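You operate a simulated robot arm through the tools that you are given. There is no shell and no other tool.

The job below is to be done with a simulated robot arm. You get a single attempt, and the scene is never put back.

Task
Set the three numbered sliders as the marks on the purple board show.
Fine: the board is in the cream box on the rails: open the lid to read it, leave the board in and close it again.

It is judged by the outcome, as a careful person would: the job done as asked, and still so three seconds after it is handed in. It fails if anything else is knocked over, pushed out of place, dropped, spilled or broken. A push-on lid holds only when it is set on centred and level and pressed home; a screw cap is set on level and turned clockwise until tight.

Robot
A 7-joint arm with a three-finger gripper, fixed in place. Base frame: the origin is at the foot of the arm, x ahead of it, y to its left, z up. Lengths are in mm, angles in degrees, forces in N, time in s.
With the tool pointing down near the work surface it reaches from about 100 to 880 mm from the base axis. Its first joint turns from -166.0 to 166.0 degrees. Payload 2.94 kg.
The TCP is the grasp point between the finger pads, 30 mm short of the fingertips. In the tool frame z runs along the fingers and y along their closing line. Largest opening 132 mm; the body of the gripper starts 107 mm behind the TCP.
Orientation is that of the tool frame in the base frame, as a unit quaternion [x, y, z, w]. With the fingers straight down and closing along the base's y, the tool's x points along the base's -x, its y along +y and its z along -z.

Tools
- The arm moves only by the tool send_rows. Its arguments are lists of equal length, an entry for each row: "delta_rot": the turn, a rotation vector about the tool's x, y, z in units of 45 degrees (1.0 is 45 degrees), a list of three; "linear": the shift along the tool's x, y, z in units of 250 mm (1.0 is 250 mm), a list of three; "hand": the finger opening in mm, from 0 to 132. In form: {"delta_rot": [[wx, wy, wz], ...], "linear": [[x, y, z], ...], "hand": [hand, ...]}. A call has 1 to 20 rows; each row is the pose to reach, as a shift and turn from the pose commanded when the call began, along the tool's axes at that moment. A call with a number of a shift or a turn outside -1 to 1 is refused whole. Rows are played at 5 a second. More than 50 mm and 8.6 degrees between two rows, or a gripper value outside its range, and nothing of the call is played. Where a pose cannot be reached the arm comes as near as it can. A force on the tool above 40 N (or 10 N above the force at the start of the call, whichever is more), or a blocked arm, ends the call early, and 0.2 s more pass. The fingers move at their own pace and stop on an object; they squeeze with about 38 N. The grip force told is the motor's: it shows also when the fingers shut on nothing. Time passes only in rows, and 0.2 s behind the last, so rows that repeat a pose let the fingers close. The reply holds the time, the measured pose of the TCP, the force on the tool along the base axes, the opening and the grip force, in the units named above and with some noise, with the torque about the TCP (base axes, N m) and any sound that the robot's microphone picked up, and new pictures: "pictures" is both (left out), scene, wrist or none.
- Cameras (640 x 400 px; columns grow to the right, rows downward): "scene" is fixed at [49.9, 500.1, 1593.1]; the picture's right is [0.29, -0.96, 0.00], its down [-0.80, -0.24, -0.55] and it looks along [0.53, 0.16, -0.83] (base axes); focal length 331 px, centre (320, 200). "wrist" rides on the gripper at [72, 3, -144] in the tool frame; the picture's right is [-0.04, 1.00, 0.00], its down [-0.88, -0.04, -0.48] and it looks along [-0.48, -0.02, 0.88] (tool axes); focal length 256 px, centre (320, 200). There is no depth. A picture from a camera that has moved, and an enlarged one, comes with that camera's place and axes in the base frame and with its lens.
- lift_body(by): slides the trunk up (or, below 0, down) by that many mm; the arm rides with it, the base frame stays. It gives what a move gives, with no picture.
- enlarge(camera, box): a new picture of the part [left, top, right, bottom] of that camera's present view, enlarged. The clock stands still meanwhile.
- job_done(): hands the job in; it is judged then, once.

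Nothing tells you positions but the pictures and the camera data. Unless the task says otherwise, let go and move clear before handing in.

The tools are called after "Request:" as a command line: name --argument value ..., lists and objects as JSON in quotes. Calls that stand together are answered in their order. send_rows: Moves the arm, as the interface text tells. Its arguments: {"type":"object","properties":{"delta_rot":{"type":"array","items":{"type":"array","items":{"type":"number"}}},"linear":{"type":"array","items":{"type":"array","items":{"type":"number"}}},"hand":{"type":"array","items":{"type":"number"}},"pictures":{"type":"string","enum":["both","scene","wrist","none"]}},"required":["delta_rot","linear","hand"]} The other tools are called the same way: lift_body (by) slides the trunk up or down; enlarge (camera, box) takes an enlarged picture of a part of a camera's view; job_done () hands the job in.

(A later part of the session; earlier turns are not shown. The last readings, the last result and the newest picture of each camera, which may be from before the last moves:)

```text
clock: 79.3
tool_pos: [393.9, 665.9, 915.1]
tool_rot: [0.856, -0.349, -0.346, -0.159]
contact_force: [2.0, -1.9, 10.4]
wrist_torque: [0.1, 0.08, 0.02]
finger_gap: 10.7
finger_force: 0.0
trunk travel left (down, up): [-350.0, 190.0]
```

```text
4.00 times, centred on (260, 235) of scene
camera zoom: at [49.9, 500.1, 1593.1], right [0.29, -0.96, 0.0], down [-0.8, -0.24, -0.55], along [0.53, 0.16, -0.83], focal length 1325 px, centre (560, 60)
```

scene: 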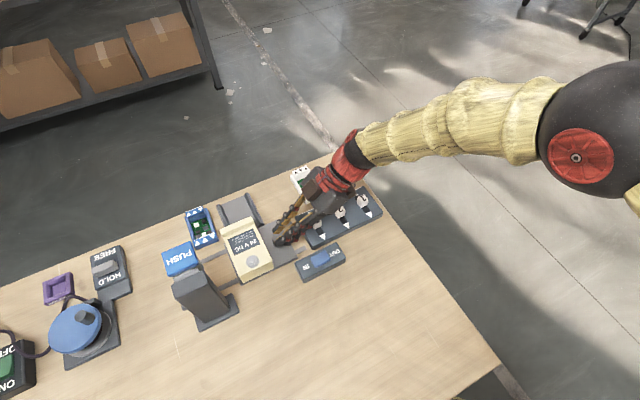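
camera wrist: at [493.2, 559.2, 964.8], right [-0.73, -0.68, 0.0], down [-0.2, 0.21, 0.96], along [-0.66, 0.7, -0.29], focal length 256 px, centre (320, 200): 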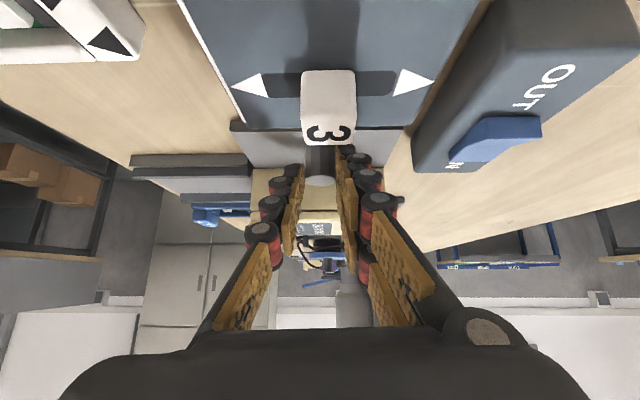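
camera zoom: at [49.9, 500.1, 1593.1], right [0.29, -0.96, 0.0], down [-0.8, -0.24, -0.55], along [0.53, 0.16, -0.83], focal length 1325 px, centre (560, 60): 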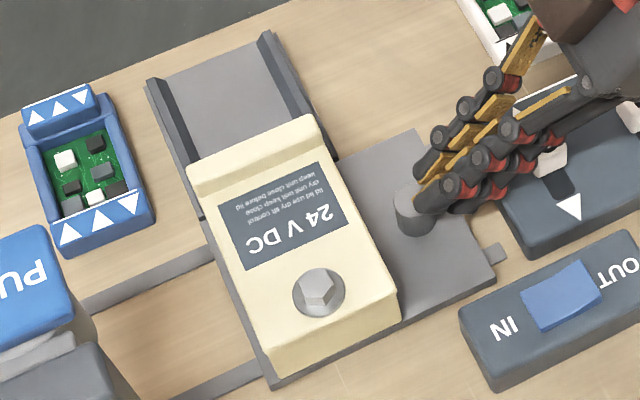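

The fingers slipped off the knob at the end of travel. The carriage is back where it began, and the bolt stays down. I'll retreat and turn back to face outward so I can try the lid.

Request:
send_rows --delta_rot '[[0, 0, 0], [0, 0, 0], [0, 0, 0]]' --linear '[[-0.01, 0, -0.13], [-0.02, 0, -0.27], [-0.04, 0, -0.4]]' --hand '[12, 30, 60]' --pictures "none"

Request:
send_rows --delta_rot '[[0.117, 0.005, 0.118], [0.235, 0.01, 0.237], [0.352, 0.016, 0.355], [0.469, 0.022, 0.474], [0.587, 0.027, 0.592], [0.704, 0.033, 0.711]]' --linear '[[-0.06, 0.04, -0.03], [-0.12, 0.08, -0.06], [-0.18, 0.13, -0.09], [-0.24, 0.17, -0.12], [-0.3, 0.21, -0.145], [-0.355, 0.254, -0.173]]' --hand '[80, 90, 104, 104, 104, 104]' --pictures "none"

Request:
send_rows --delta_rot '[[0.118, 0, 0.118], [0.236, 0, 0.236], [0.354, 0, 0.354], [0.471, 0, 0.471], [0.589, 0, 0.589], [0.707, 0, 0.707]]' --linear '[[0.005, 0.048, 0.014], [0.01, 0.096, 0.028], [0.015, 0.144, 0.041], [0.02, 0.192, 0.055], [0.026, 0.24, 0.068], [0.031, 0.288, 0.082]]' --hand '[104, 104, 104, 104, 104, 104]'

Request:
enlarge --camera "scene" --box '[150, 170, 390, 330]'

```text
clock: 80.2
tool_pos: [434.2, 619.6, 991.7]
tool_rot: [0.856, -0.348, -0.347, -0.16]
contact_force: [-0.4, -0.2, -0.2]
wrist_torque: [0.04, -0.01, -0.02]
finger_gap: 50.6
finger_force: 0.0
trunk travel left (down, up): [-350.0, 190.0]
```

```text
clock: 81.5
tool_pos: [366.7, 597.0, 1082.4]
tool_rot: [0.656, -0.651, -0.259, -0.28]
contact_force: [0.3, -0.5, 0.5]
wrist_torque: [0.0, -0.01, 0.0]
finger_gap: 103.8
finger_force: 0.2
trunk travel left (down, up): [-350.0, 190.0]
```

```text
clock: 83.0
tool_pos: [294.6, 607.4, 1060.6]
tool_rot: [-0.356, 0.849, 0.138, 0.367]
contact_force: [0.4, -0.4, -0.4]
wrist_torque: [0.02, 0.03, 0.04]
finger_gap: 104.0
finger_force: 0.1
trunk travel left (down, up): [-350.0, 190.0]
camera wrist: at [182.0, 501.5, 1109.1], right [-0.68, 0.73, 0.01], down [0.2, 0.18, 0.96], along [0.7, 0.66, -0.27], focal length 256 px, centre (320, 200)
```

scene: 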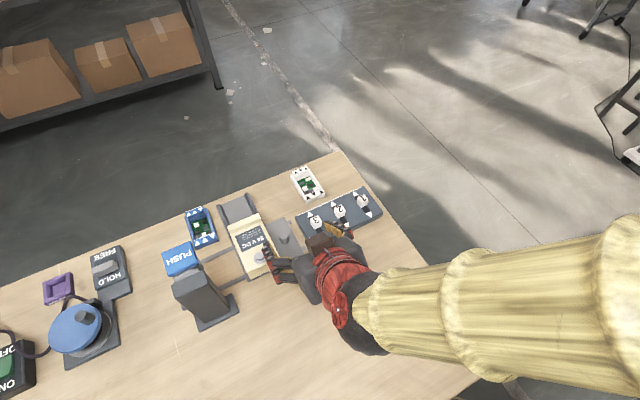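
wrist: 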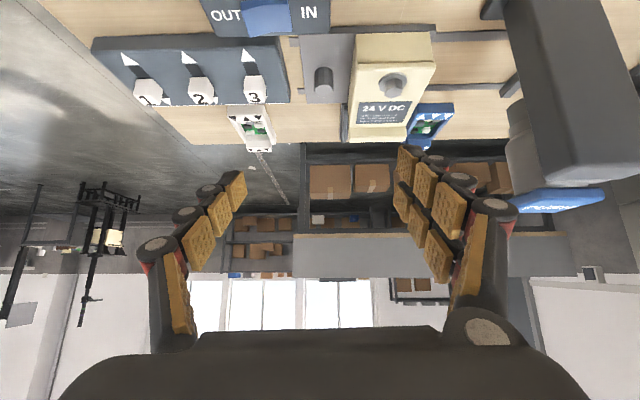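

```text
2.50 times, centred on (270, 250) of scene
camera zoom: at [49.9, 500.1, 1593.1], right [0.29, -0.96, 0.0], down [-0.8, -0.24, -0.55], along [0.53, 0.16, -0.83], focal length 828 px, centre (445, 75)
```

zoom: 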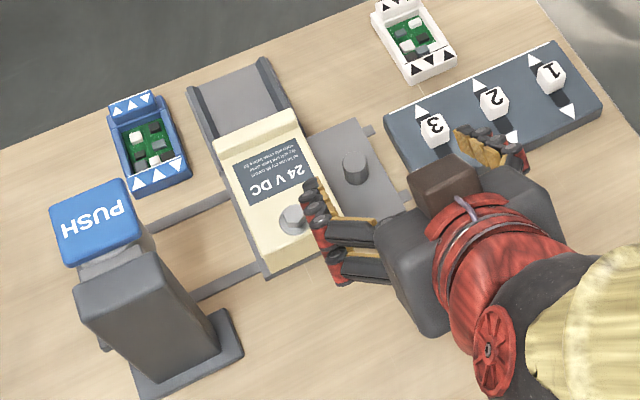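

Request:
send_rows --delta_rot '[[-0.005, 0.08, 0], [-0.01, 0.16, 0.01], [-0.02, 0.24, 0.01], [-0.03, 0.32, 0.018], [-0.03, 0.358, 0.018]]' --linear '[[-0.036, 0.061, 0.1], [-0.072, 0.122, 0.2], [-0.108, 0.183, 0.3], [-0.144, 0.244, 0.41], [-0.181, 0.305, 0.509]]' --hand '[104, 104, 104, 104, 104]' --pictures "wrist"

Request:
enlarge --camera "wrist" --box '[220, 20, 420, 180]'

```text
clock: 84.2
tool_pos: [328.9, 746.7, 1003.4]
tool_rot: [-0.37, 0.892, 0.101, 0.238]
contact_force: [0.7, 0.3, 0.3]
wrist_torque: [0.04, 0.02, 0.0]
finger_gap: 103.8
finger_force: 0.0
trunk travel left (down, up): [-350.0, 190.0]
camera wrist: at [231.0, 653.7, 1092.3], right [-0.68, 0.73, 0.02], down [0.4, 0.34, 0.85], along [0.61, 0.59, -0.53], focal length 256 px, centre (320, 200)
```

wrist: 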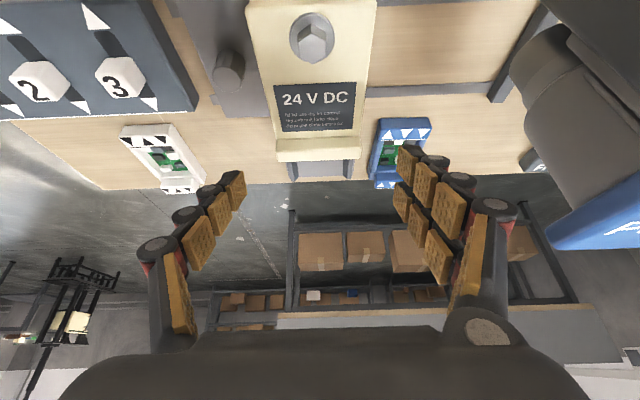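

```text
2.50 times, centred on (320, 100) of wrist
camera zoom: at [231.0, 653.7, 1092.3], right [-0.68, 0.73, 0.02], down [0.4, 0.34, 0.85], along [0.61, 0.59, -0.53], focal length 640 px, centre (320, 450)
```

zoom: 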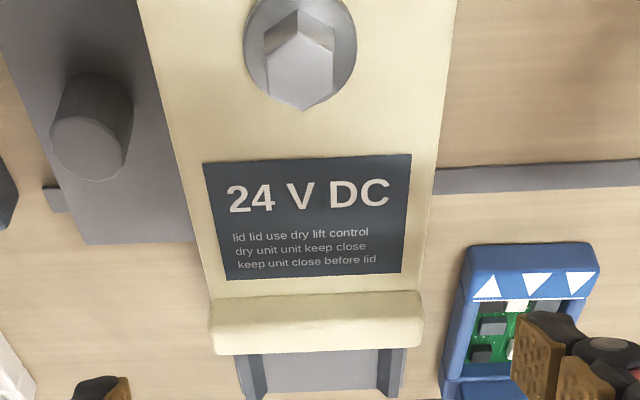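

Request:
send_rows --delta_rot '[[0, 0, 0], [0, 0, 0], [0, 0, 0], [0, 0, 0], [0, 0, 0], [0, 0, 0], [0, 0, 0], [0, 0, 0]]' --linear '[[-0.001, 0, 0.08], [-0.002, 0, 0.16], [-0.003, 0, 0.24], [-0.004, 0, 0.32], [-0.004, 0, 0.32], [-0.004, 0, 0.32], [-0.004, 0, 0.32], [-0.004, 0, 0.32]]' --hand '[104, 104, 104, 104, 90, 78, 72, 72]' --pictures "none"

Request:
send_rows --delta_rot '[[0, 0, 0], [0, 0, 0], [0, 0, 0]]' --linear '[[-0.0087, 0, 0.005], [-0.0173, 0, 0.01], [-0.0173, 0, 0.01]]' --hand '[72, 72, 72]' --pictures "wrist"

```text
clock: 86.0
tool_pos: [357.7, 774.6, 935.7]
tool_rot: [-0.37, 0.892, 0.101, 0.238]
contact_force: [2.7, -1.7, 0.1]
wrist_torque: [0.07, -0.11, -0.13]
finger_gap: 77.6
finger_force: 28.5
trunk travel left (down, up): [-350.0, 190.0]
```

```text
clock: 86.8
tool_pos: [357.3, 775.7, 935.4]
tool_rot: [-0.37, 0.892, 0.099, 0.239]
contact_force: [-26.1, -26.8, 11.8]
wrist_torque: [-0.55, 0.53, -0.09]
finger_gap: 77.6
finger_force: 45.1
trunk travel left (down, up): [-350.0, 190.0]
camera wrist: at [260.0, 682.2, 1023.9], right [-0.68, 0.73, 0.02], down [0.4, 0.34, 0.85], along [0.61, 0.59, -0.52], focal length 256 px, centre (320, 200)
```

wrist: 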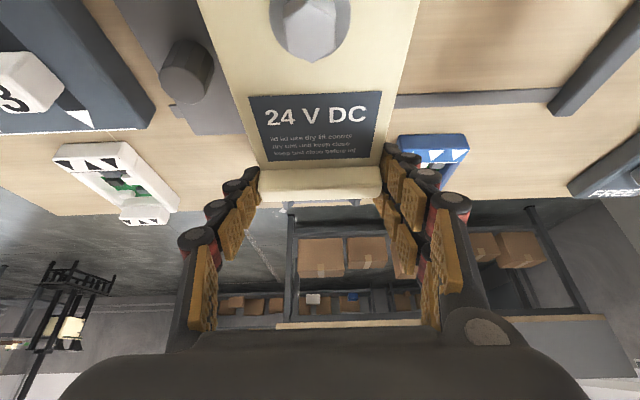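

Pulling is still blocked. I'll unload and test lifting the ridge end.

Request:
send_rows --delta_rot '[[0, 0, 0], [0, 0, 0]]' --linear '[[0.0087, 0, -0.005], [0.0173, 0, -0.01]]' --hand '[72, 72]' --pictures "none"

Request:
send_rows --delta_rot '[[0, 0, 0], [0, 0, 0], [0, 0, 0], [0, 0, 0]]' --linear '[[-0.004, 0, -0.007], [-0.008, 0, -0.014], [-0.012, 0, -0.021], [-0.012, 0, -0.021]]' --hand '[72, 72, 72, 72]' --pictures "wrist"

```text
clock: 87.3
tool_pos: [357.8, 774.4, 935.5]
tool_rot: [-0.371, 0.892, 0.101, 0.239]
contact_force: [-13.0, -11.7, -0.3]
wrist_torque: [-0.91, -0.61, 0.74]
finger_gap: 77.3
finger_force: 44.9
trunk travel left (down, up): [-350.0, 190.0]
```

```text
clock: 88.3
tool_pos: [358.4, 774.3, 935.6]
tool_rot: [-0.371, 0.893, 0.098, 0.237]
contact_force: [-10.5, 1.0, -31.4]
wrist_torque: [0.43, 0.5, 0.05]
finger_gap: 77.3
finger_force: 45.4
trunk travel left (down, up): [-350.0, 190.0]
camera wrist: at [261.0, 682.4, 1024.8], right [-0.68, 0.73, 0.02], down [0.4, 0.35, 0.85], along [0.61, 0.59, -0.53], focal length 256 px, centre (320, 200)
```

wrist: 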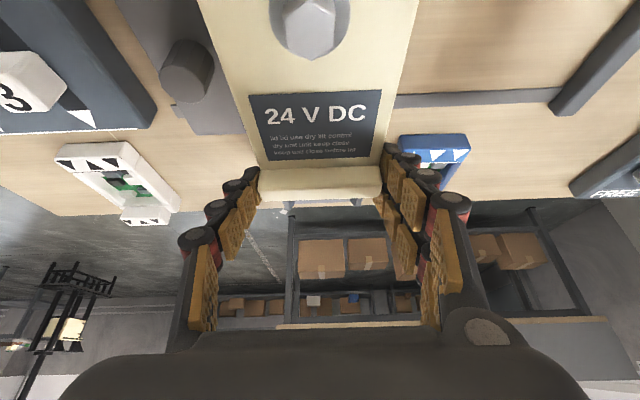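

Lifting is blocked too. I'll release the ridge and look closely at how deep the bolt really sits.

Request:
send_rows --delta_rot '[[0, 0, 0], [0, 0, 0], [0, 0, 0], [0, 0, 0], [0, 0, 0], [0, 0, 0], [0, 0, 0]]' --linear '[[0.006, 0, 0.0105], [0.012, 0, 0.021], [0.012, 0, 0.021], [0.012, 0, -0.06], [0.012, 0, -0.15], [0.012, 0, -0.24], [0.012, 0, -0.31]]' --hand '[74, 90, 104, 104, 104, 104, 104]' --pictures "none"

Request:
send_rows --delta_rot '[[0, -0.16, 0], [0, -0.3, 0], [0, -0.4, 0], [0, -0.4, 0]]' --linear '[[0.13, 0, -0.07], [0.26, 0, -0.1], [0.4, 0, -0.12], [0.5, 0, -0.13]]' --hand '[104, 104, 104, 104]' --pictures "wrist"

Request:
enlarge --camera "wrist" --box '[240, 80, 400, 220]'

```text
clock: 90.0
tool_pos: [329.9, 744.5, 1006.5]
tool_rot: [-0.37, 0.892, 0.1, 0.239]
contact_force: [0.2, 0.6, 0.0]
wrist_torque: [-0.01, -0.02, -0.01]
finger_gap: 104.0
finger_force: 0.1
trunk travel left (down, up): [-350.0, 190.0]
```

```text
clock: 91.0
tool_pos: [241.6, 657.0, 973.5]
tool_rot: [-0.349, 0.844, 0.157, 0.376]
contact_force: [-0.3, -0.6, -0.1]
wrist_torque: [-0.01, -0.02, -0.05]
finger_gap: 103.8
finger_force: 0.1
trunk travel left (down, up): [-350.0, 190.0]
camera wrist: at [129.8, 548.6, 1015.3], right [-0.69, 0.73, 0.03], down [0.19, 0.14, 0.97], along [0.7, 0.67, -0.23], focal length 256 px, centre (320, 200)
```

wrist: 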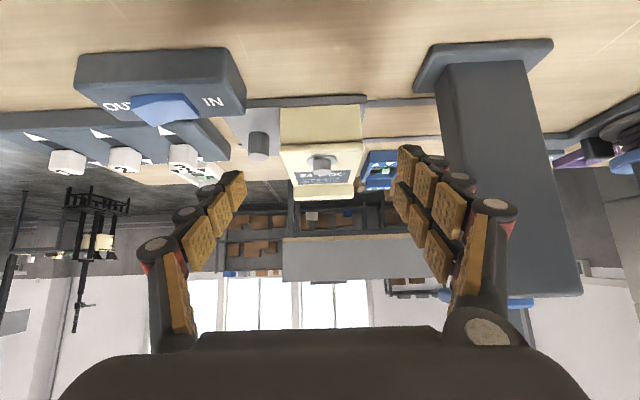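

```text
2.86 times, centred on (320, 150) of wrist
camera zoom: at [129.8, 548.6, 1015.3], right [-0.69, 0.73, 0.03], down [0.19, 0.14, 0.97], along [0.7, 0.67, -0.23], focal length 731 px, centre (320, 343)
```

zoom: 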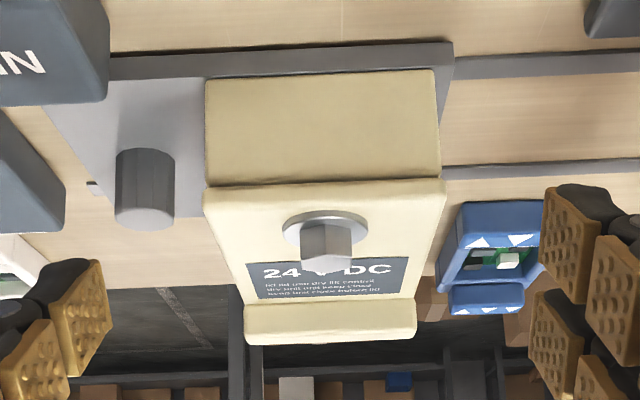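

The bolt is fully home. The lid may open from the near end instead, with the ridge acting as a hinge at the far end. I'll grip the lid's sides next to the bolt and test small motions there.

Request:
send_rows --delta_rot '[[0, 0.13, 0], [0, 0.27, 0], [0, 0.4, 0]]' --linear '[[-0.044, 0, 0.016], [-0.088, 0, 0.032], [-0.131, 0.002, 0.047]]' --hand '[104, 104, 104]' --pictures "wrist"

Request:
enlarge --camera "wrist" --box '[220, 60, 420, 220]'

```text
clock: 91.8
tool_pos: [263.6, 679.5, 988.4]
tool_rot: [-0.37, 0.893, 0.1, 0.237]
contact_force: [-0.4, 0.0, 0.8]
wrist_torque: [-0.02, 0.02, 0.01]
finger_gap: 103.8
finger_force: 0.0
trunk travel left (down, up): [-350.0, 190.0]
camera wrist: at [165.8, 585.7, 1076.5], right [-0.68, 0.73, 0.03], down [0.4, 0.34, 0.85], along [0.61, 0.59, -0.53], focal length 256 px, centre (320, 200)
```

wrist: 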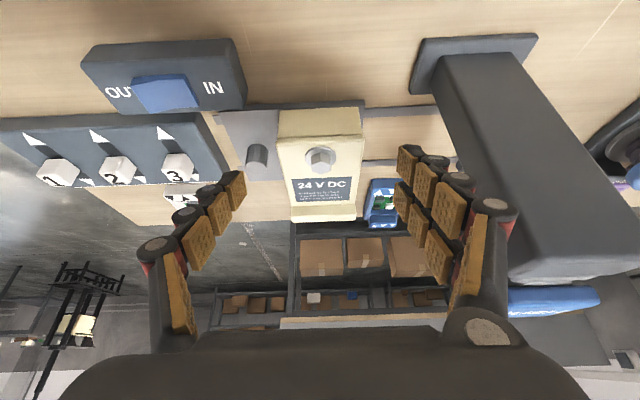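

```text
2.50 times, centred on (320, 140) of wrist
camera zoom: at [165.8, 585.7, 1076.5], right [-0.68, 0.73, 0.03], down [0.4, 0.34, 0.85], along [0.61, 0.59, -0.53], focal length 640 px, centre (320, 350)
```

zoom: 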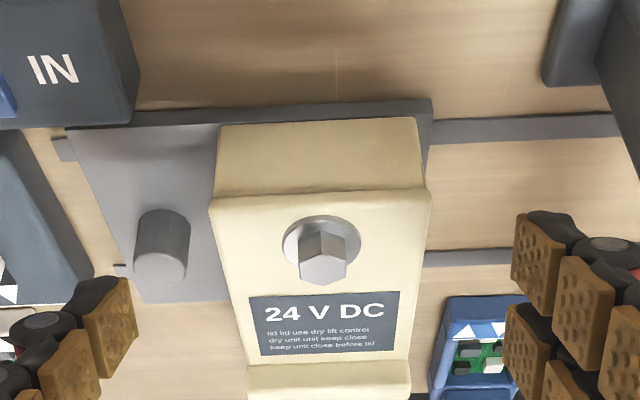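

Request:
send_rows --delta_rot '[[0, 0, 0], [0, 0, 0], [0, 0, 0], [0, 0, 0], [0, 0, 0], [0, 0, 0], [0, 0, 0], [0, 0, 0]]' --linear '[[0, 0, 0.08], [0, 0, 0.16], [0, 0, 0.24], [0, 0, 0.31], [0, 0, 0.31], [0, 0, 0.31], [0, 0, 0.31], [0, 0, 0.31]]' --hand '[104, 104, 104, 104, 90, 78, 72, 72]' --pictures "wrist"

Request:
enlarge --camera "wrist" --box '[220, 80, 420, 240]'

```text
clock: 93.5
tool_pos: [289.3, 707.9, 920.5]
tool_rot: [-0.371, 0.892, 0.101, 0.238]
contact_force: [1.6, 0.4, -2.2]
wrist_torque: [-0.06, 0.0, 0.09]
finger_gap: 77.0
finger_force: 30.8
trunk travel left (down, up): [-350.0, 190.0]
camera wrist: at [192.2, 613.8, 1009.4], right [-0.68, 0.73, 0.02], down [0.4, 0.34, 0.85], along [0.61, 0.59, -0.52], focal length 256 px, centre (320, 200)
```

wrist: 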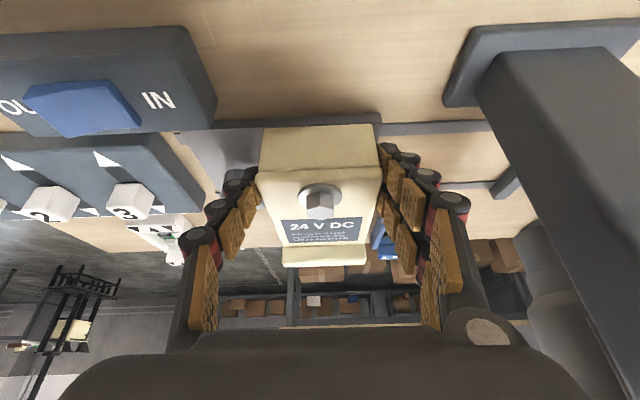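

```text
2.50 times, centred on (320, 160) of wrist
camera zoom: at [192.2, 613.8, 1009.4], right [-0.68, 0.73, 0.02], down [0.4, 0.34, 0.85], along [0.61, 0.59, -0.52], focal length 640 px, centre (320, 300)
```

zoom: 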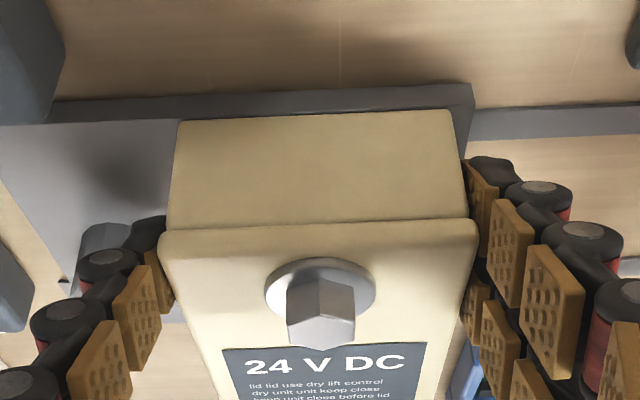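

Gripped on the lid's sides by the bolt (gap 77). I'll test a small straight lift here.

Request:
send_rows --delta_rot '[[0, 0, 0], [0, 0, 0], [0, 0, 0], [0, 0, 0]]' --linear '[[-0.004, 0, -0.007], [-0.008, 0, -0.014], [-0.012, 0, -0.021], [-0.012, 0, -0.021]]' --hand '[70, 70, 70, 70]' --pictures "wrist"

Request:
enlarge --camera "wrist" --box '[220, 80, 420, 240]'

```text
clock: 94.5
tool_pos: [288.0, 706.7, 922.0]
tool_rot: [-0.371, 0.893, 0.097, 0.236]
contact_force: [0.4, 7.0, -39.2]
wrist_torque: [-0.21, 0.66, 0.7]
finger_gap: 76.6
finger_force: 44.9
trunk travel left (down, up): [-350.0, 190.0]
camera wrist: at [192.3, 613.9, 1011.0], right [-0.68, 0.73, 0.02], down [0.4, 0.35, 0.85], along [0.61, 0.58, -0.53], focal length 256 px, centre (320, 200)
```

wrist: 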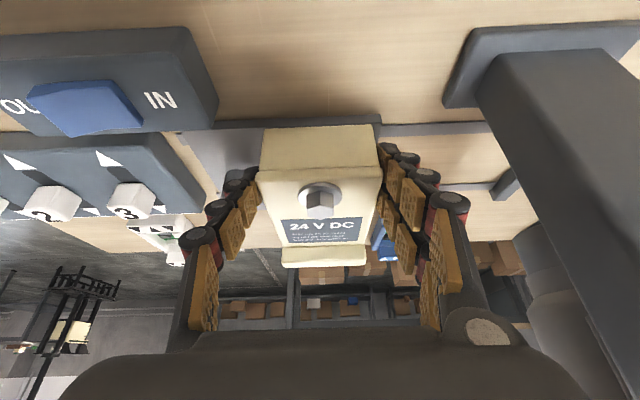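

```text
2.50 times, centred on (320, 160) of wrist
camera zoom: at [192.3, 613.9, 1011.0], right [-0.68, 0.73, 0.02], down [0.4, 0.35, 0.85], along [0.61, 0.58, -0.53], focal length 640 px, centre (320, 300)
```

zoom: 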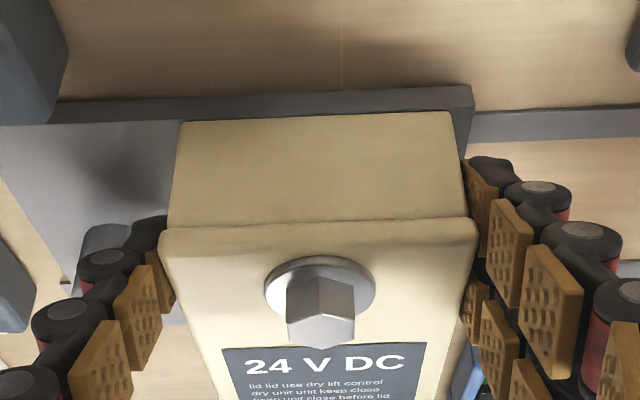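

Request:
send_rows --delta_rot '[[0, 0, 0], [0, 0, 0]]' --linear '[[0.006, 0, 0.0105], [0.012, 0, 0.021]]' --hand '[70, 70]' --pictures "none"

Request:
send_rows --delta_rot '[[0, 0, 0], [0, 0, 0], [0, 0, 0]]' --linear '[[0.0087, 0, -0.005], [0.0173, 0, -0.01], [0.0173, 0, -0.01]]' --hand '[70, 70, 70]' --pictures "none"

```text
clock: 95.2
tool_pos: [289.5, 706.4, 921.1]
tool_rot: [-0.37, 0.892, 0.099, 0.239]
contact_force: [-9.0, -8.9, -18.8]
wrist_torque: [-1.4, 0.27, 0.84]
finger_gap: 76.9
finger_force: 45.3
trunk travel left (down, up): [-350.0, 190.0]
```

```text
clock: 96.0
tool_pos: [288.9, 708.2, 921.0]
tool_rot: [-0.369, 0.892, 0.101, 0.239]
contact_force: [11.7, 14.5, -25.3]
wrist_torque: [-0.34, -0.59, 1.59]
finger_gap: 76.8
finger_force: 45.1
trunk travel left (down, up): [-350.0, 190.0]
```

The lid is still rigid in every direction, so something else must hold it. I'll release it and survey the rest of the bench for what controls this lock.

Request:
send_rows --delta_rot '[[0, 0, 0], [0, 0, 0], [0, 0, 0], [0, 0, 0], [0, 0, 0], [0, 0, 0], [0, 0, 0]]' --linear '[[-0.0173, 0, 0.01], [-0.0173, 0, 0.012], [-0.0173, 0, 0.012], [-0.0173, 0, -0.08], [-0.0173, 0, -0.2], [-0.0173, 0, -0.36], [-0.0173, 0, -0.5]]' --hand '[74, 90, 104, 104, 104, 104, 104]' --pictures "none"

Request:
send_rows --delta_rot '[[0, 0, 0], [0, 0, 0], [0, 0, 0], [0, 0, 0], [0, 0, 0], [0, 0, 0]]' --linear '[[-0.08, 0, -0.16], [-0.16, 0, -0.32], [-0.16, 0.15, -0.32], [-0.16, 0.3, -0.32], [-0.16, 0.45, -0.32], [-0.16, 0.6, -0.32]]' --hand '[104, 104, 104, 104, 104, 104]'

```text
clock: 97.5
tool_pos: [245.6, 661.1, 1032.4]
tool_rot: [-0.37, 0.892, 0.1, 0.239]
contact_force: [-0.5, 0.2, -1.1]
wrist_torque: [0.04, 0.0, 0.04]
finger_gap: 104.0
finger_force: 0.0
trunk travel left (down, up): [-350.0, 190.0]
```

```text
clock: 99.2
tool_pos: [218.9, 751.7, 1142.7]
tool_rot: [-0.316, 0.91, 0.099, 0.25]
contact_force: [-0.6, -0.6, 1.2]
wrist_torque: [-0.01, 0.02, 0.01]
finger_gap: 104.1
finger_force: 0.2
trunk travel left (down, up): [-350.0, 190.0]
stopped in row 6: the arm was blocked; the commanded pose is now the measured one
camera wrist: at [112.3, 667.5, 1228.2], right [-0.6, 0.8, 0.04], down [0.43, 0.27, 0.86], along [0.68, 0.53, -0.51], focal length 256 px, centre (320, 200)
```

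scene: 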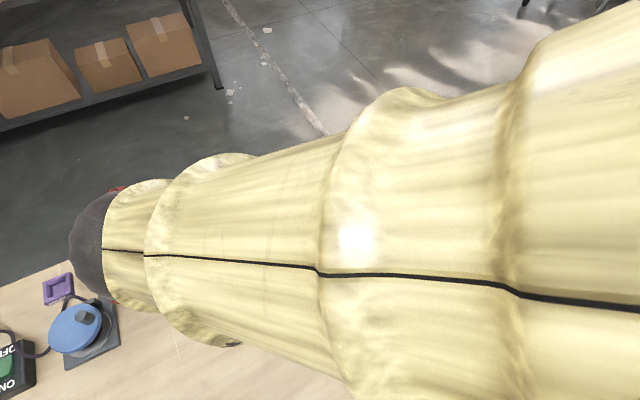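
wrist: 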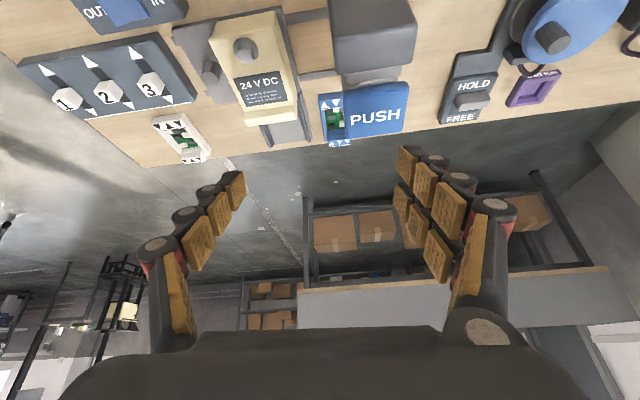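

Request:
enlarge --camera "wrist" --box '[420, 0, 640, 150]'

Request:
enlarge --camera "scene" --box '[0, 250, 130, 400]'

Request:
enlarge --camera "wrist" --box '[180, 0, 430, 160]'

```text
2.67 times, centred on (530, 75) of wrist
camera zoom: at [112.3, 667.5, 1228.2], right [-0.6, 0.8, 0.04], down [0.43, 0.27, 0.86], along [0.68, 0.53, -0.51], focal length 683 px, centre (-240, 533)
```

zoom: 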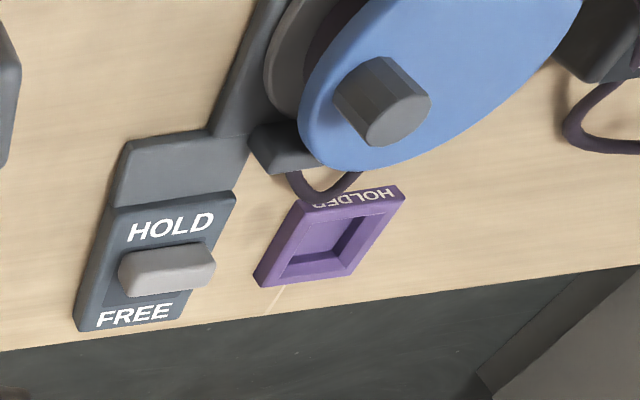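

```text
2.67 times, centred on (65, 325) of scene
camera zoom: at [49.9, 500.1, 1593.1], right [0.29, -0.96, 0.0], down [-0.8, -0.24, -0.55], along [0.53, 0.16, -0.83], focal length 883 px, centre (1000, -133)
```

zoom: 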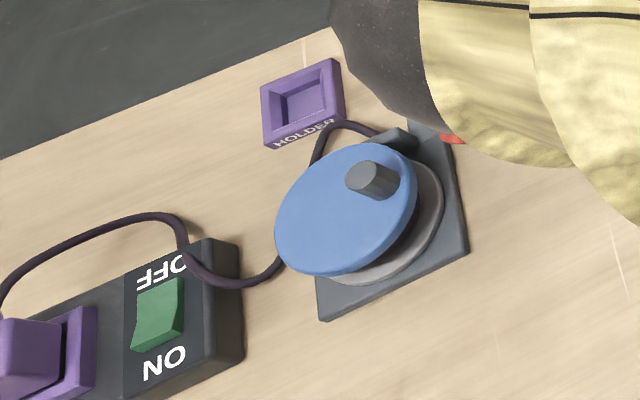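

```text
2.50 times, centred on (305, 80) of wrist
camera zoom: at [112.3, 667.5, 1228.2], right [-0.6, 0.8, 0.04], down [0.43, 0.27, 0.86], along [0.68, 0.53, -0.51], focal length 640 px, centre (358, 500)
```

zoom: 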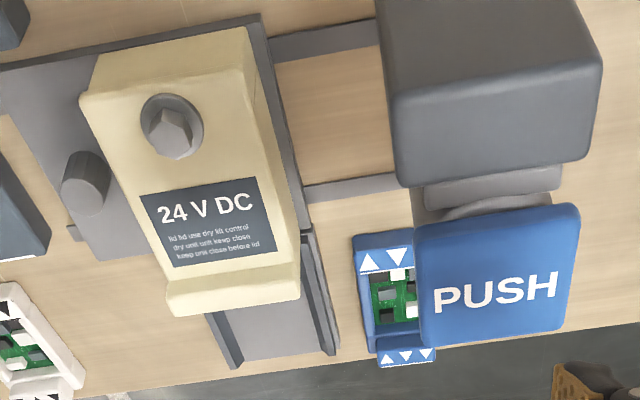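

I'll clear the arm out of the scene view and check that the carriage is exactly where it started.

Request:
send_rows --delta_rot '[[0, 0, 0], [0, 0, 0], [0, 0, 0], [0, 0, 0], [0, 0, 0], [0, 0, 0]]' --linear '[[0, -0.15, 0], [0, -0.3, 0], [0, -0.45, 0], [0, -0.6, 0], [0.1, -0.7, 0], [0.2, -0.85, 0.03]]' --hand '[104, 104, 104, 104, 104, 104]' --pictures "scene"

Request:
enlarge --camera "scene" --box '[210, 185, 310, 285]'

```text
clock: 100.5
tool_pos: [318.5, 562.9, 1106.7]
tool_rot: [-0.318, 0.909, 0.101, 0.249]
contact_force: [-0.3, -0.1, 0.6]
wrist_torque: [0.0, 0.01, 0.0]
finger_gap: 104.1
finger_force: 0.0
trunk travel left (down, up): [-350.0, 190.0]
```

scene: 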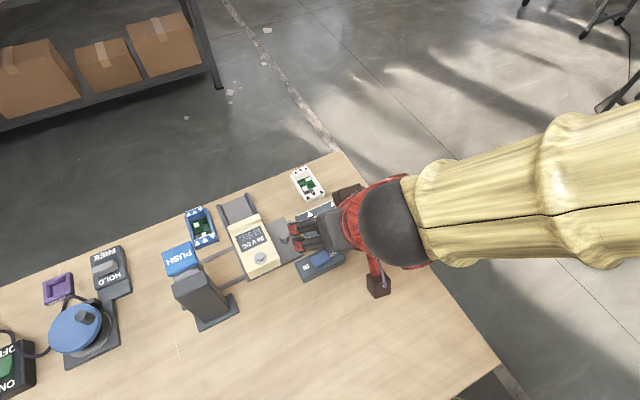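

```text
4.00 times, centred on (260, 235) of scene
camera zoom: at [49.9, 500.1, 1593.1], right [0.29, -0.96, 0.0], down [-0.8, -0.24, -0.55], along [0.53, 0.16, -0.83], focal length 1325 px, centre (560, 60)
```

zoom: 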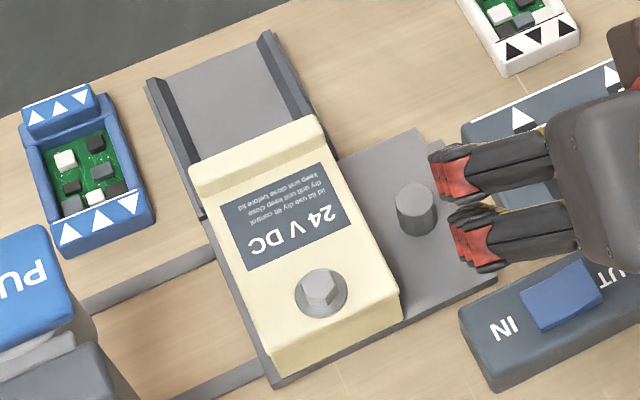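

The carriage is exactly back. The rocker beside the rails is tilted to IN, and the press looks like a bolt driver whose direction that IN/OUT rocker selects. My press would then have driven the bolt in. I'll go and press the OUT side of the rocker, near (352, 576, 905).

Request:
send_rows --delta_rot '[[0, 0, 0], [0, 0, 0], [0, 0, 0], [0, 0, 0], [0, 0, 0]]' --linear '[[0.04, -0.012, 0.11], [0.08, -0.024, 0.22], [0.12, -0.036, 0.33], [0.16, -0.05, 0.44], [0.212, -0.062, 0.556]]' --hand '[80, 60, 40, 20, 0]'

Request:
enlarge --camera "wrist" --box '[220, 60, 420, 220]'

Request:
enlarge --camera "scene" --box '[270, 210, 390, 310]'

```text
clock: 101.8
tool_pos: [347.7, 569.8, 958.1]
tool_rot: [-0.318, 0.91, 0.1, 0.249]
contact_force: [0.4, 0.5, 0.1]
wrist_torque: [-0.05, 0.03, 0.0]
finger_gap: 30.8
finger_force: 1.3
trunk travel left (down, up): [-350.0, 190.0]
camera wrist: at [241.5, 485.4, 1044.2], right [-0.6, 0.8, 0.05], down [0.43, 0.27, 0.86], along [0.68, 0.53, -0.51], focal length 256 px, centre (320, 200)
```

scene: 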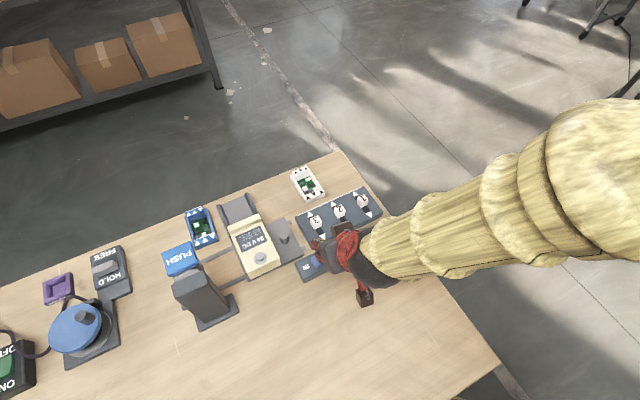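
wrist: 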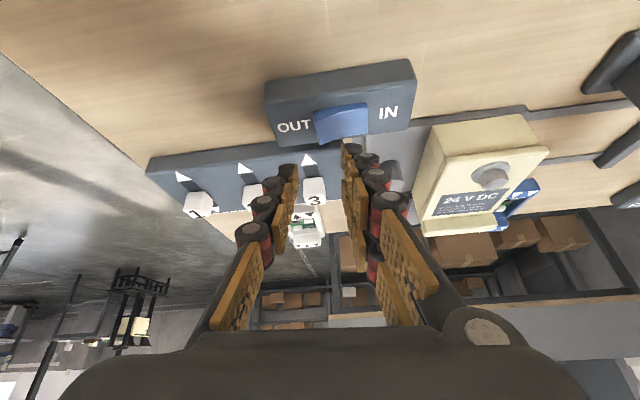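

```text
2.50 times, centred on (320, 140) of wrist
camera zoom: at [241.5, 485.4, 1044.2], right [-0.6, 0.8, 0.05], down [0.43, 0.27, 0.86], along [0.68, 0.53, -0.51], focal length 640 px, centre (320, 350)
```

zoom: 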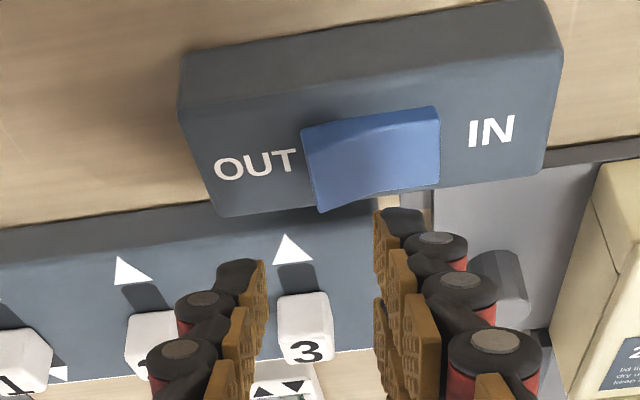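

```text
4.00 times, centred on (330, 260) of scene
camera zoom: at [49.9, 500.1, 1593.1], right [0.29, -0.96, 0.0], down [-0.8, -0.24, -0.55], along [0.53, 0.16, -0.83], focal length 1325 px, centre (280, -40)
```

zoom: 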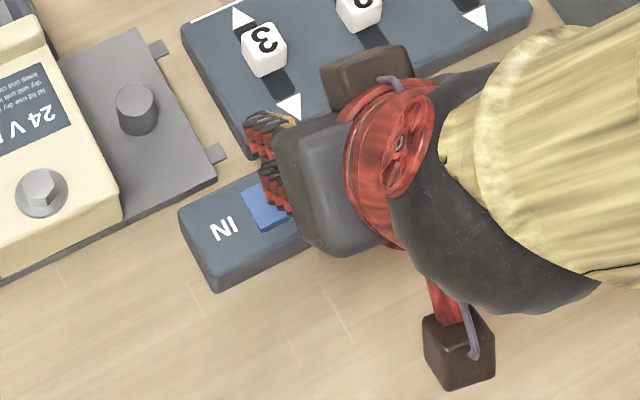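

Request:
send_rows --delta_rot '[[0, 0, 0], [0, 0, 0], [0, 0, 0]]' --linear '[[0.02, 0.01, 0.015], [0.044, 0.018, 0.034], [0.044, 0.018, 0.034]]' --hand '[0, 0, 0]' --pictures "wrist"

Request:
enlarge --camera "wrist" --box '[220, 60, 420, 220]'

```text
clock: 102.5
tool_pos: [340.5, 570.2, 946.6]
tool_rot: [-0.318, 0.909, 0.099, 0.25]
contact_force: [0.2, -0.1, -0.3]
wrist_torque: [-0.01, -0.01, -0.01]
finger_gap: 0.0
finger_force: 22.5
trunk travel left (down, up): [-350.0, 190.0]
camera wrist: at [234.0, 485.9, 1032.1], right [-0.6, 0.8, 0.04], down [0.43, 0.27, 0.86], along [0.68, 0.53, -0.51], focal length 256 px, centre (320, 200)
```

wrist: 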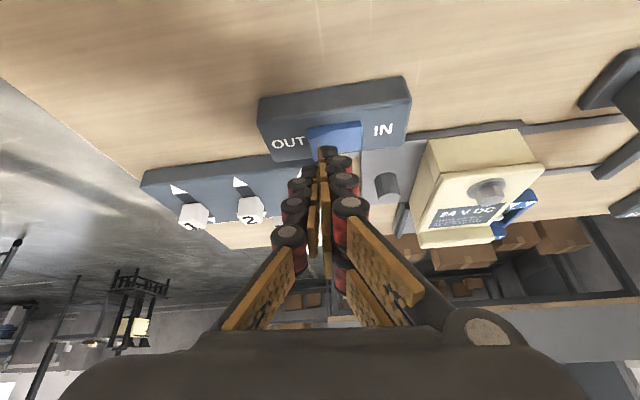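

```text
2.50 times, centred on (320, 140) of wrist
camera zoom: at [234.0, 485.9, 1032.1], right [-0.6, 0.8, 0.04], down [0.43, 0.27, 0.86], along [0.68, 0.53, -0.51], focal length 640 px, centre (320, 350)
```

zoom: 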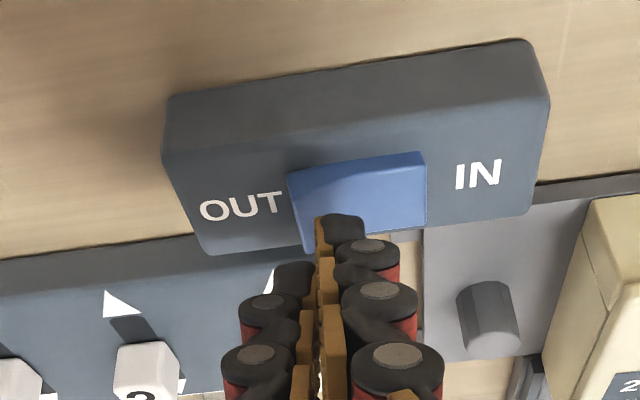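

Request:
send_rows --delta_rot '[[0, 0, 0], [0, 0, 0], [0, 0, 0], [0, 0, 0], [0, 0, 0], [0, 0, 0], [0, 0, 0]]' --linear '[[0, -0.032, 0], [0.008, -0.032, 0.0137], [0.0166, -0.032, 0.0274], [0.0228, -0.032, 0.0376], [0.029, -0.033, 0.048], [0.0352, -0.033, 0.058], [0.0414, -0.033, 0.0684]]' --hand '[0, 0, 0, 0, 0, 0, 0]' --pictures "wrist"

Request:
enlarge --camera "wrist" --box '[220, 60, 420, 220]'

```text
clock: 104.2
tool_pos: [346.6, 565.5, 928.9]
tool_rot: [-0.317, 0.909, 0.101, 0.252]
contact_force: [-4.7, -9.9, 21.0]
wrist_torque: [-0.2, 0.27, 0.09]
finger_gap: 0.0
finger_force: 28.3
trunk travel left (down, up): [-350.0, 190.0]
heard: click
camera wrist: at [238.8, 480.0, 1013.9], right [-0.6, 0.8, 0.05], down [0.43, 0.27, 0.86], along [0.68, 0.54, -0.5], focal length 256 px, centre (320, 200)
```

wrist: 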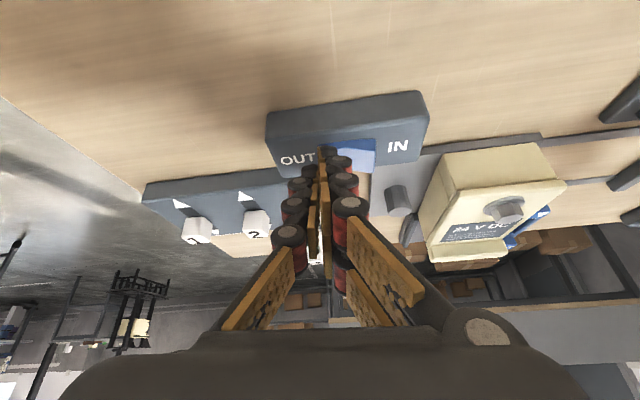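

```text
2.50 times, centred on (320, 140) of wrist
camera zoom: at [238.8, 480.0, 1013.9], right [-0.6, 0.8, 0.05], down [0.43, 0.27, 0.86], along [0.68, 0.54, -0.5], focal length 640 px, centre (320, 350)
```

zoom: 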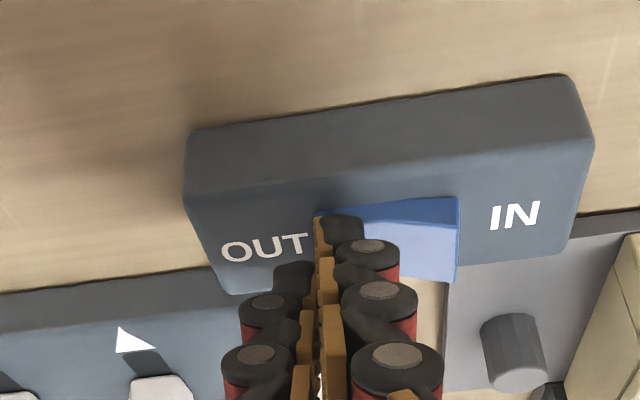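

A click: the rocker is now on OUT. I'll lift away and see whether the bolt changed.

Request:
send_rows --delta_rot '[[0, 0, 0], [0, 0, 0], [0, 0, 0], [0, 0, 0]]' --linear '[[-0.03, 0, -0.05], [-0.1, 0, -0.17], [-0.18, 0, -0.3], [-0.26, 0, -0.42]]' --hand '[0, 20, 40, 60]'

Request:
enlarge --camera "wrist" --box '[220, 40, 480, 220]'

Request:
enlarge --camera "scene" --box '[210, 185, 350, 285]'

```text
clock: 105.2
tool_pos: [346.3, 562.1, 1050.1]
tool_rot: [-0.319, 0.909, 0.1, 0.249]
contact_force: [-0.2, -0.3, -0.9]
wrist_torque: [0.05, 0.01, -0.02]
finger_gap: 48.7
finger_force: 0.0
trunk travel left (down, up): [-350.0, 190.0]
camera wrist: at [239.7, 476.9, 1134.5], right [-0.6, 0.8, 0.04], down [0.43, 0.27, 0.86], along [0.68, 0.53, -0.51], focal length 256 px, centre (320, 200)
```

scene: 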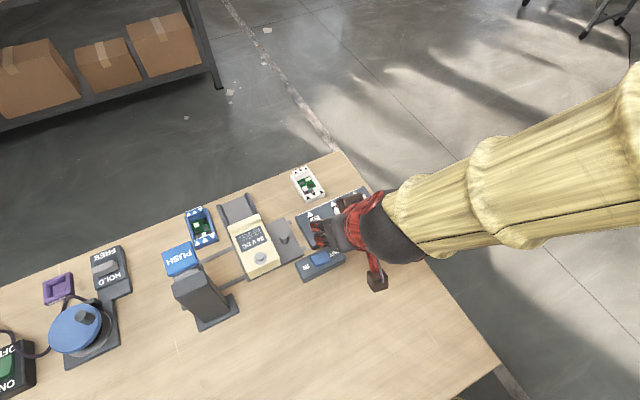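
wrist: 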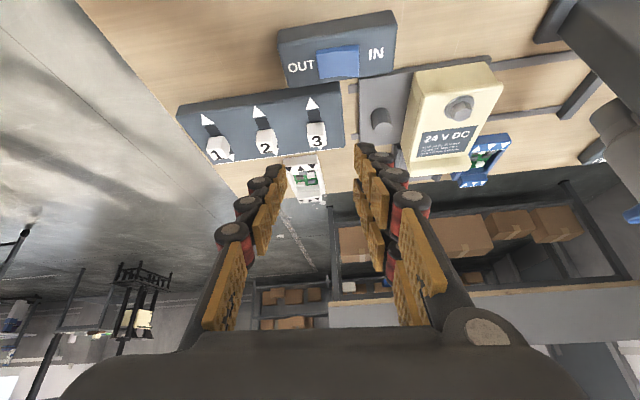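

```text
2.22 times, centred on (350, 130) of wrist
camera zoom: at [239.7, 476.9, 1134.5], right [-0.6, 0.8, 0.04], down [0.43, 0.27, 0.86], along [0.68, 0.53, -0.51], focal length 569 px, centre (253, 356)
```

zoom: 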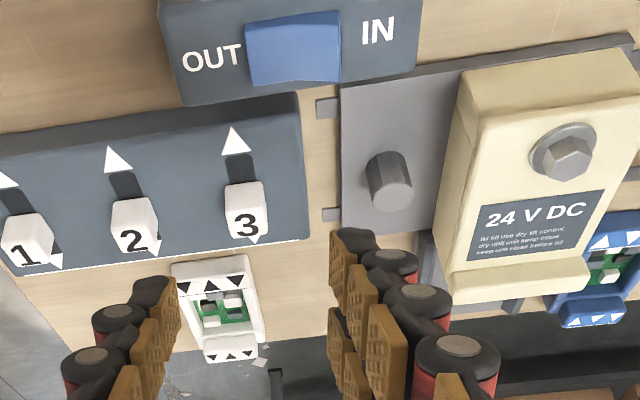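

```text
4.00 times, centred on (280, 235) of scene
camera zoom: at [49.9, 500.1, 1593.1], right [0.29, -0.96, 0.0], down [-0.8, -0.24, -0.55], along [0.53, 0.16, -0.83], focal length 1325 px, centre (480, 60)
```

zoom: 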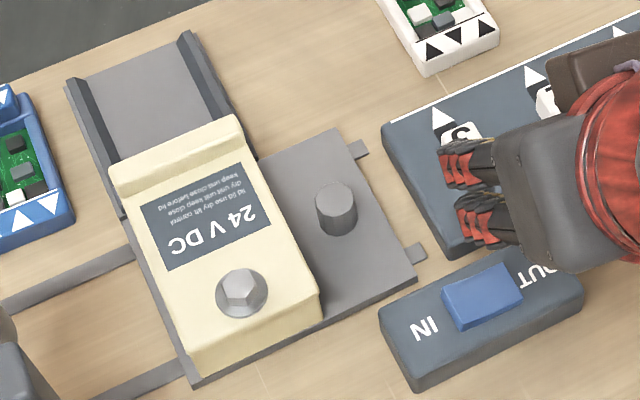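

The bolt is unchanged, so the press must be run again with the rocker at OUT. I'll turn to face along the rails again to move the carriage.

Request:
send_rows --delta_rot '[[0, -0.15, 0], [0, -0.3, 0]]' --linear '[[-0.07, 0.012, -0.028], [-0.138, 0.024, -0.056]]' --hand '[60, 60]' --pictures "none"

Request:
send_rows --delta_rot '[[-0.115, 0, -0.115], [-0.23, 0, -0.23], [-0.346, 0, -0.346], [-0.461, 0, -0.461], [-0.577, 0, -0.577], [-0.692, 0, -0.692], [-0.808, 0, -0.808]]' --linear '[[-0.007, 0, 0.007], [-0.014, 0, 0.014], [-0.02, 0, 0.02], [-0.027, 0, 0.027], [-0.034, 0, 0.034], [-0.04, 0.002, 0.04], [-0.046, 0.004, 0.046]]' --hand '[60, 60, 60, 60, 60, 60, 60]' --pictures "none"

Request:
send_rows --delta_rot '[[-0.118, 0, -0.118], [-0.236, 0, -0.236], [-0.354, 0, -0.354], [-0.471, 0, -0.471], [-0.589, 0, -0.589], [-0.707, 0, -0.707]]' --linear '[[0.026, -0.038, 0.063], [0.052, -0.076, 0.126], [0.079, -0.114, 0.19], [0.105, -0.152, 0.253], [0.132, -0.19, 0.316], [0.158, -0.228, 0.379]]' --hand '[60, 60, 60, 60, 60, 60]' --pictures "wrist"

Request:
enlarge --camera "wrist" --box '[220, 30, 420, 190]'

```text
clock: 105.8
tool_pos: [361.3, 582.2, 1078.2]
tool_rot: [-0.304, 0.874, 0.136, 0.355]
contact_force: [0.1, 0.2, 0.6]
wrist_torque: [0.0, 0.01, 0.01]
finger_gap: 60.1
finger_force: 0.0
trunk travel left (down, up): [-350.0, 190.0]
```

```text
clock: 107.3
tool_pos: [375.3, 593.7, 1078.3]
tool_rot: [-0.651, 0.652, 0.282, 0.268]
contact_force: [0.0, 0.7, 0.4]
wrist_torque: [-0.02, 0.02, 0.01]
finger_gap: 59.9
finger_force: 0.1
trunk travel left (down, up): [-350.0, 190.0]
```

```text
clock: 108.8
tool_pos: [428.8, 633.8, 982.2]
tool_rot: [0.85, -0.349, -0.365, -0.147]
contact_force: [1.2, 0.7, -1.0]
wrist_torque: [-0.05, 0.02, 0.09]
finger_gap: 59.9
finger_force: 0.0
trunk travel left (down, up): [-350.0, 190.0]
camera wrist: at [536.6, 523.7, 1029.8], right [-0.72, -0.69, 0.04], down [-0.16, 0.22, 0.96], along [-0.67, 0.69, -0.26], focal length 256 px, centre (320, 200)
```

wrist: 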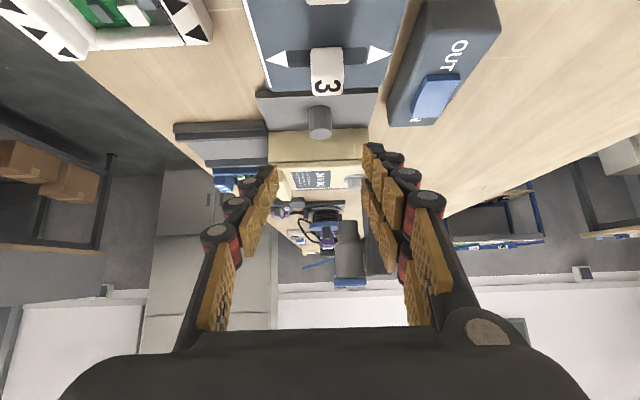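

```text
2.50 times, centred on (320, 110) of wrist
camera zoom: at [536.6, 523.7, 1029.8], right [-0.72, -0.69, 0.04], down [-0.16, 0.22, 0.96], along [-0.67, 0.69, -0.26], focal length 640 px, centre (320, 425)
```

zoom: 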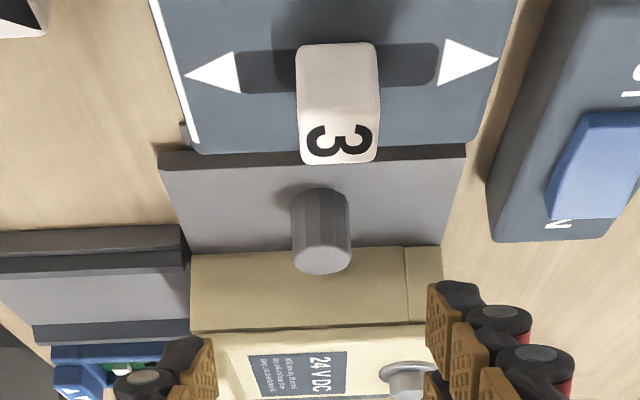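

Request:
send_rows --delta_rot '[[0, 0, 0], [0, 0, 0], [0, 0, 0], [0, 0, 0], [0, 0, 0], [0, 0, 0], [0, 0, 0], [0, 0, 0], [0, 0, 0], [0, 0, 0]]' --linear '[[0.03, 0.004, 0.08], [0.051, 0.008, 0.17], [0.051, 0.008, 0.26], [0.051, 0.008, 0.346], [0.051, 0.008, 0.346], [0.051, 0.008, 0.346], [0.051, 0.008, 0.346], [0.051, 0.008, 0.346], [0.051, 0.008, 0.346], [0.051, 0.008, 0.346]]' --hand '[60, 60, 60, 60, 45, 30, 18, 10, 10, 10]' --pictures "wrist"

```text
clock: 111.0
tool_pos: [390.2, 670.9, 914.3]
tool_rot: [0.85, -0.35, -0.365, -0.147]
contact_force: [-0.3, 0.8, 0.2]
wrist_torque: [-0.01, 0.06, 0.03]
finger_gap: 21.7
finger_force: 42.5
trunk travel left (down, up): [-350.0, 190.0]
camera wrist: at [497.8, 559.5, 960.1], right [-0.72, -0.69, 0.04], down [-0.16, 0.21, 0.96], along [-0.67, 0.69, -0.26], focal length 256 px, centre (320, 200)
```

wrist: 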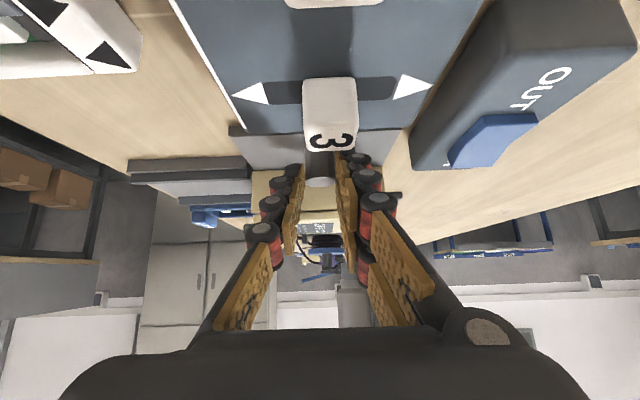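

Request:
send_rows --delta_rot '[[0, 0, 0], [0, 0, 0], [0, 0, 0], [0, 0, 0], [0, 0, 0], [0, 0, 0]]' --linear '[[0, 0, 0], [-0.006, 0, 0.006], [-0.015, 0, 0.015], [-0.015, 0, 0.015], [-0.015, 0, 0.015], [-0.015, 0, 0.015]]' --hand '[34, 34, 34, 20, 10, 10]' --pictures "none"

Request:
send_rows --delta_rot '[[0, 0, 0], [0, 0, 0], [0, 0, 0], [0, 0, 0], [0, 0, 0], [0, 0, 0], [0, 0, 0], [0, 0, 0]]' --linear '[[-0.04, 0, 0.042], [-0.08, 0, 0.084], [-0.12, 0, 0.126], [-0.16, 0, 0.168], [-0.2, 0, 0.21], [-0.24, 0, 0.252], [-0.28, 0, 0.294], [-0.31, 0, 0.325]]' --hand '[10, 10, 10, 10, 10, 10, 10, 10]' --pictures "scene"

```text
clock: 112.3
tool_pos: [387.2, 673.5, 913.2]
tool_rot: [0.85, -0.35, -0.365, -0.148]
contact_force: [2.9, 4.5, -0.2]
wrist_torque: [-0.06, -0.03, -0.16]
finger_gap: 22.7
finger_force: 32.2
trunk travel left (down, up): [-350.0, 190.0]
```

```text
clock: 114.2
tool_pos: [306.9, 754.7, 913.1]
tool_rot: [0.85, -0.351, -0.364, -0.147]
contact_force: [13.0, 14.3, -7.6]
wrist_torque: [-0.1, -0.18, -0.58]
finger_gap: 22.2
finger_force: 45.1
trunk travel left (down, up): [-350.0, 190.0]
```

scene: 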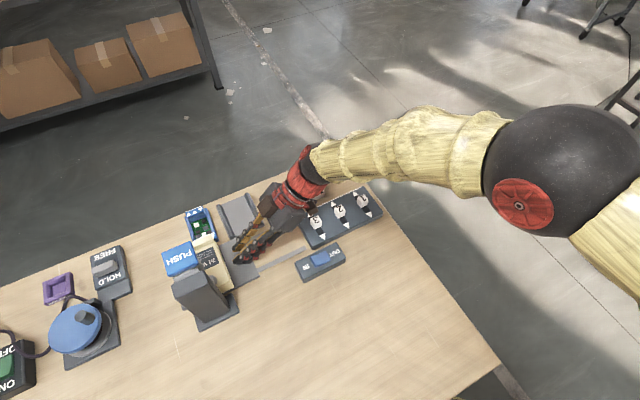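

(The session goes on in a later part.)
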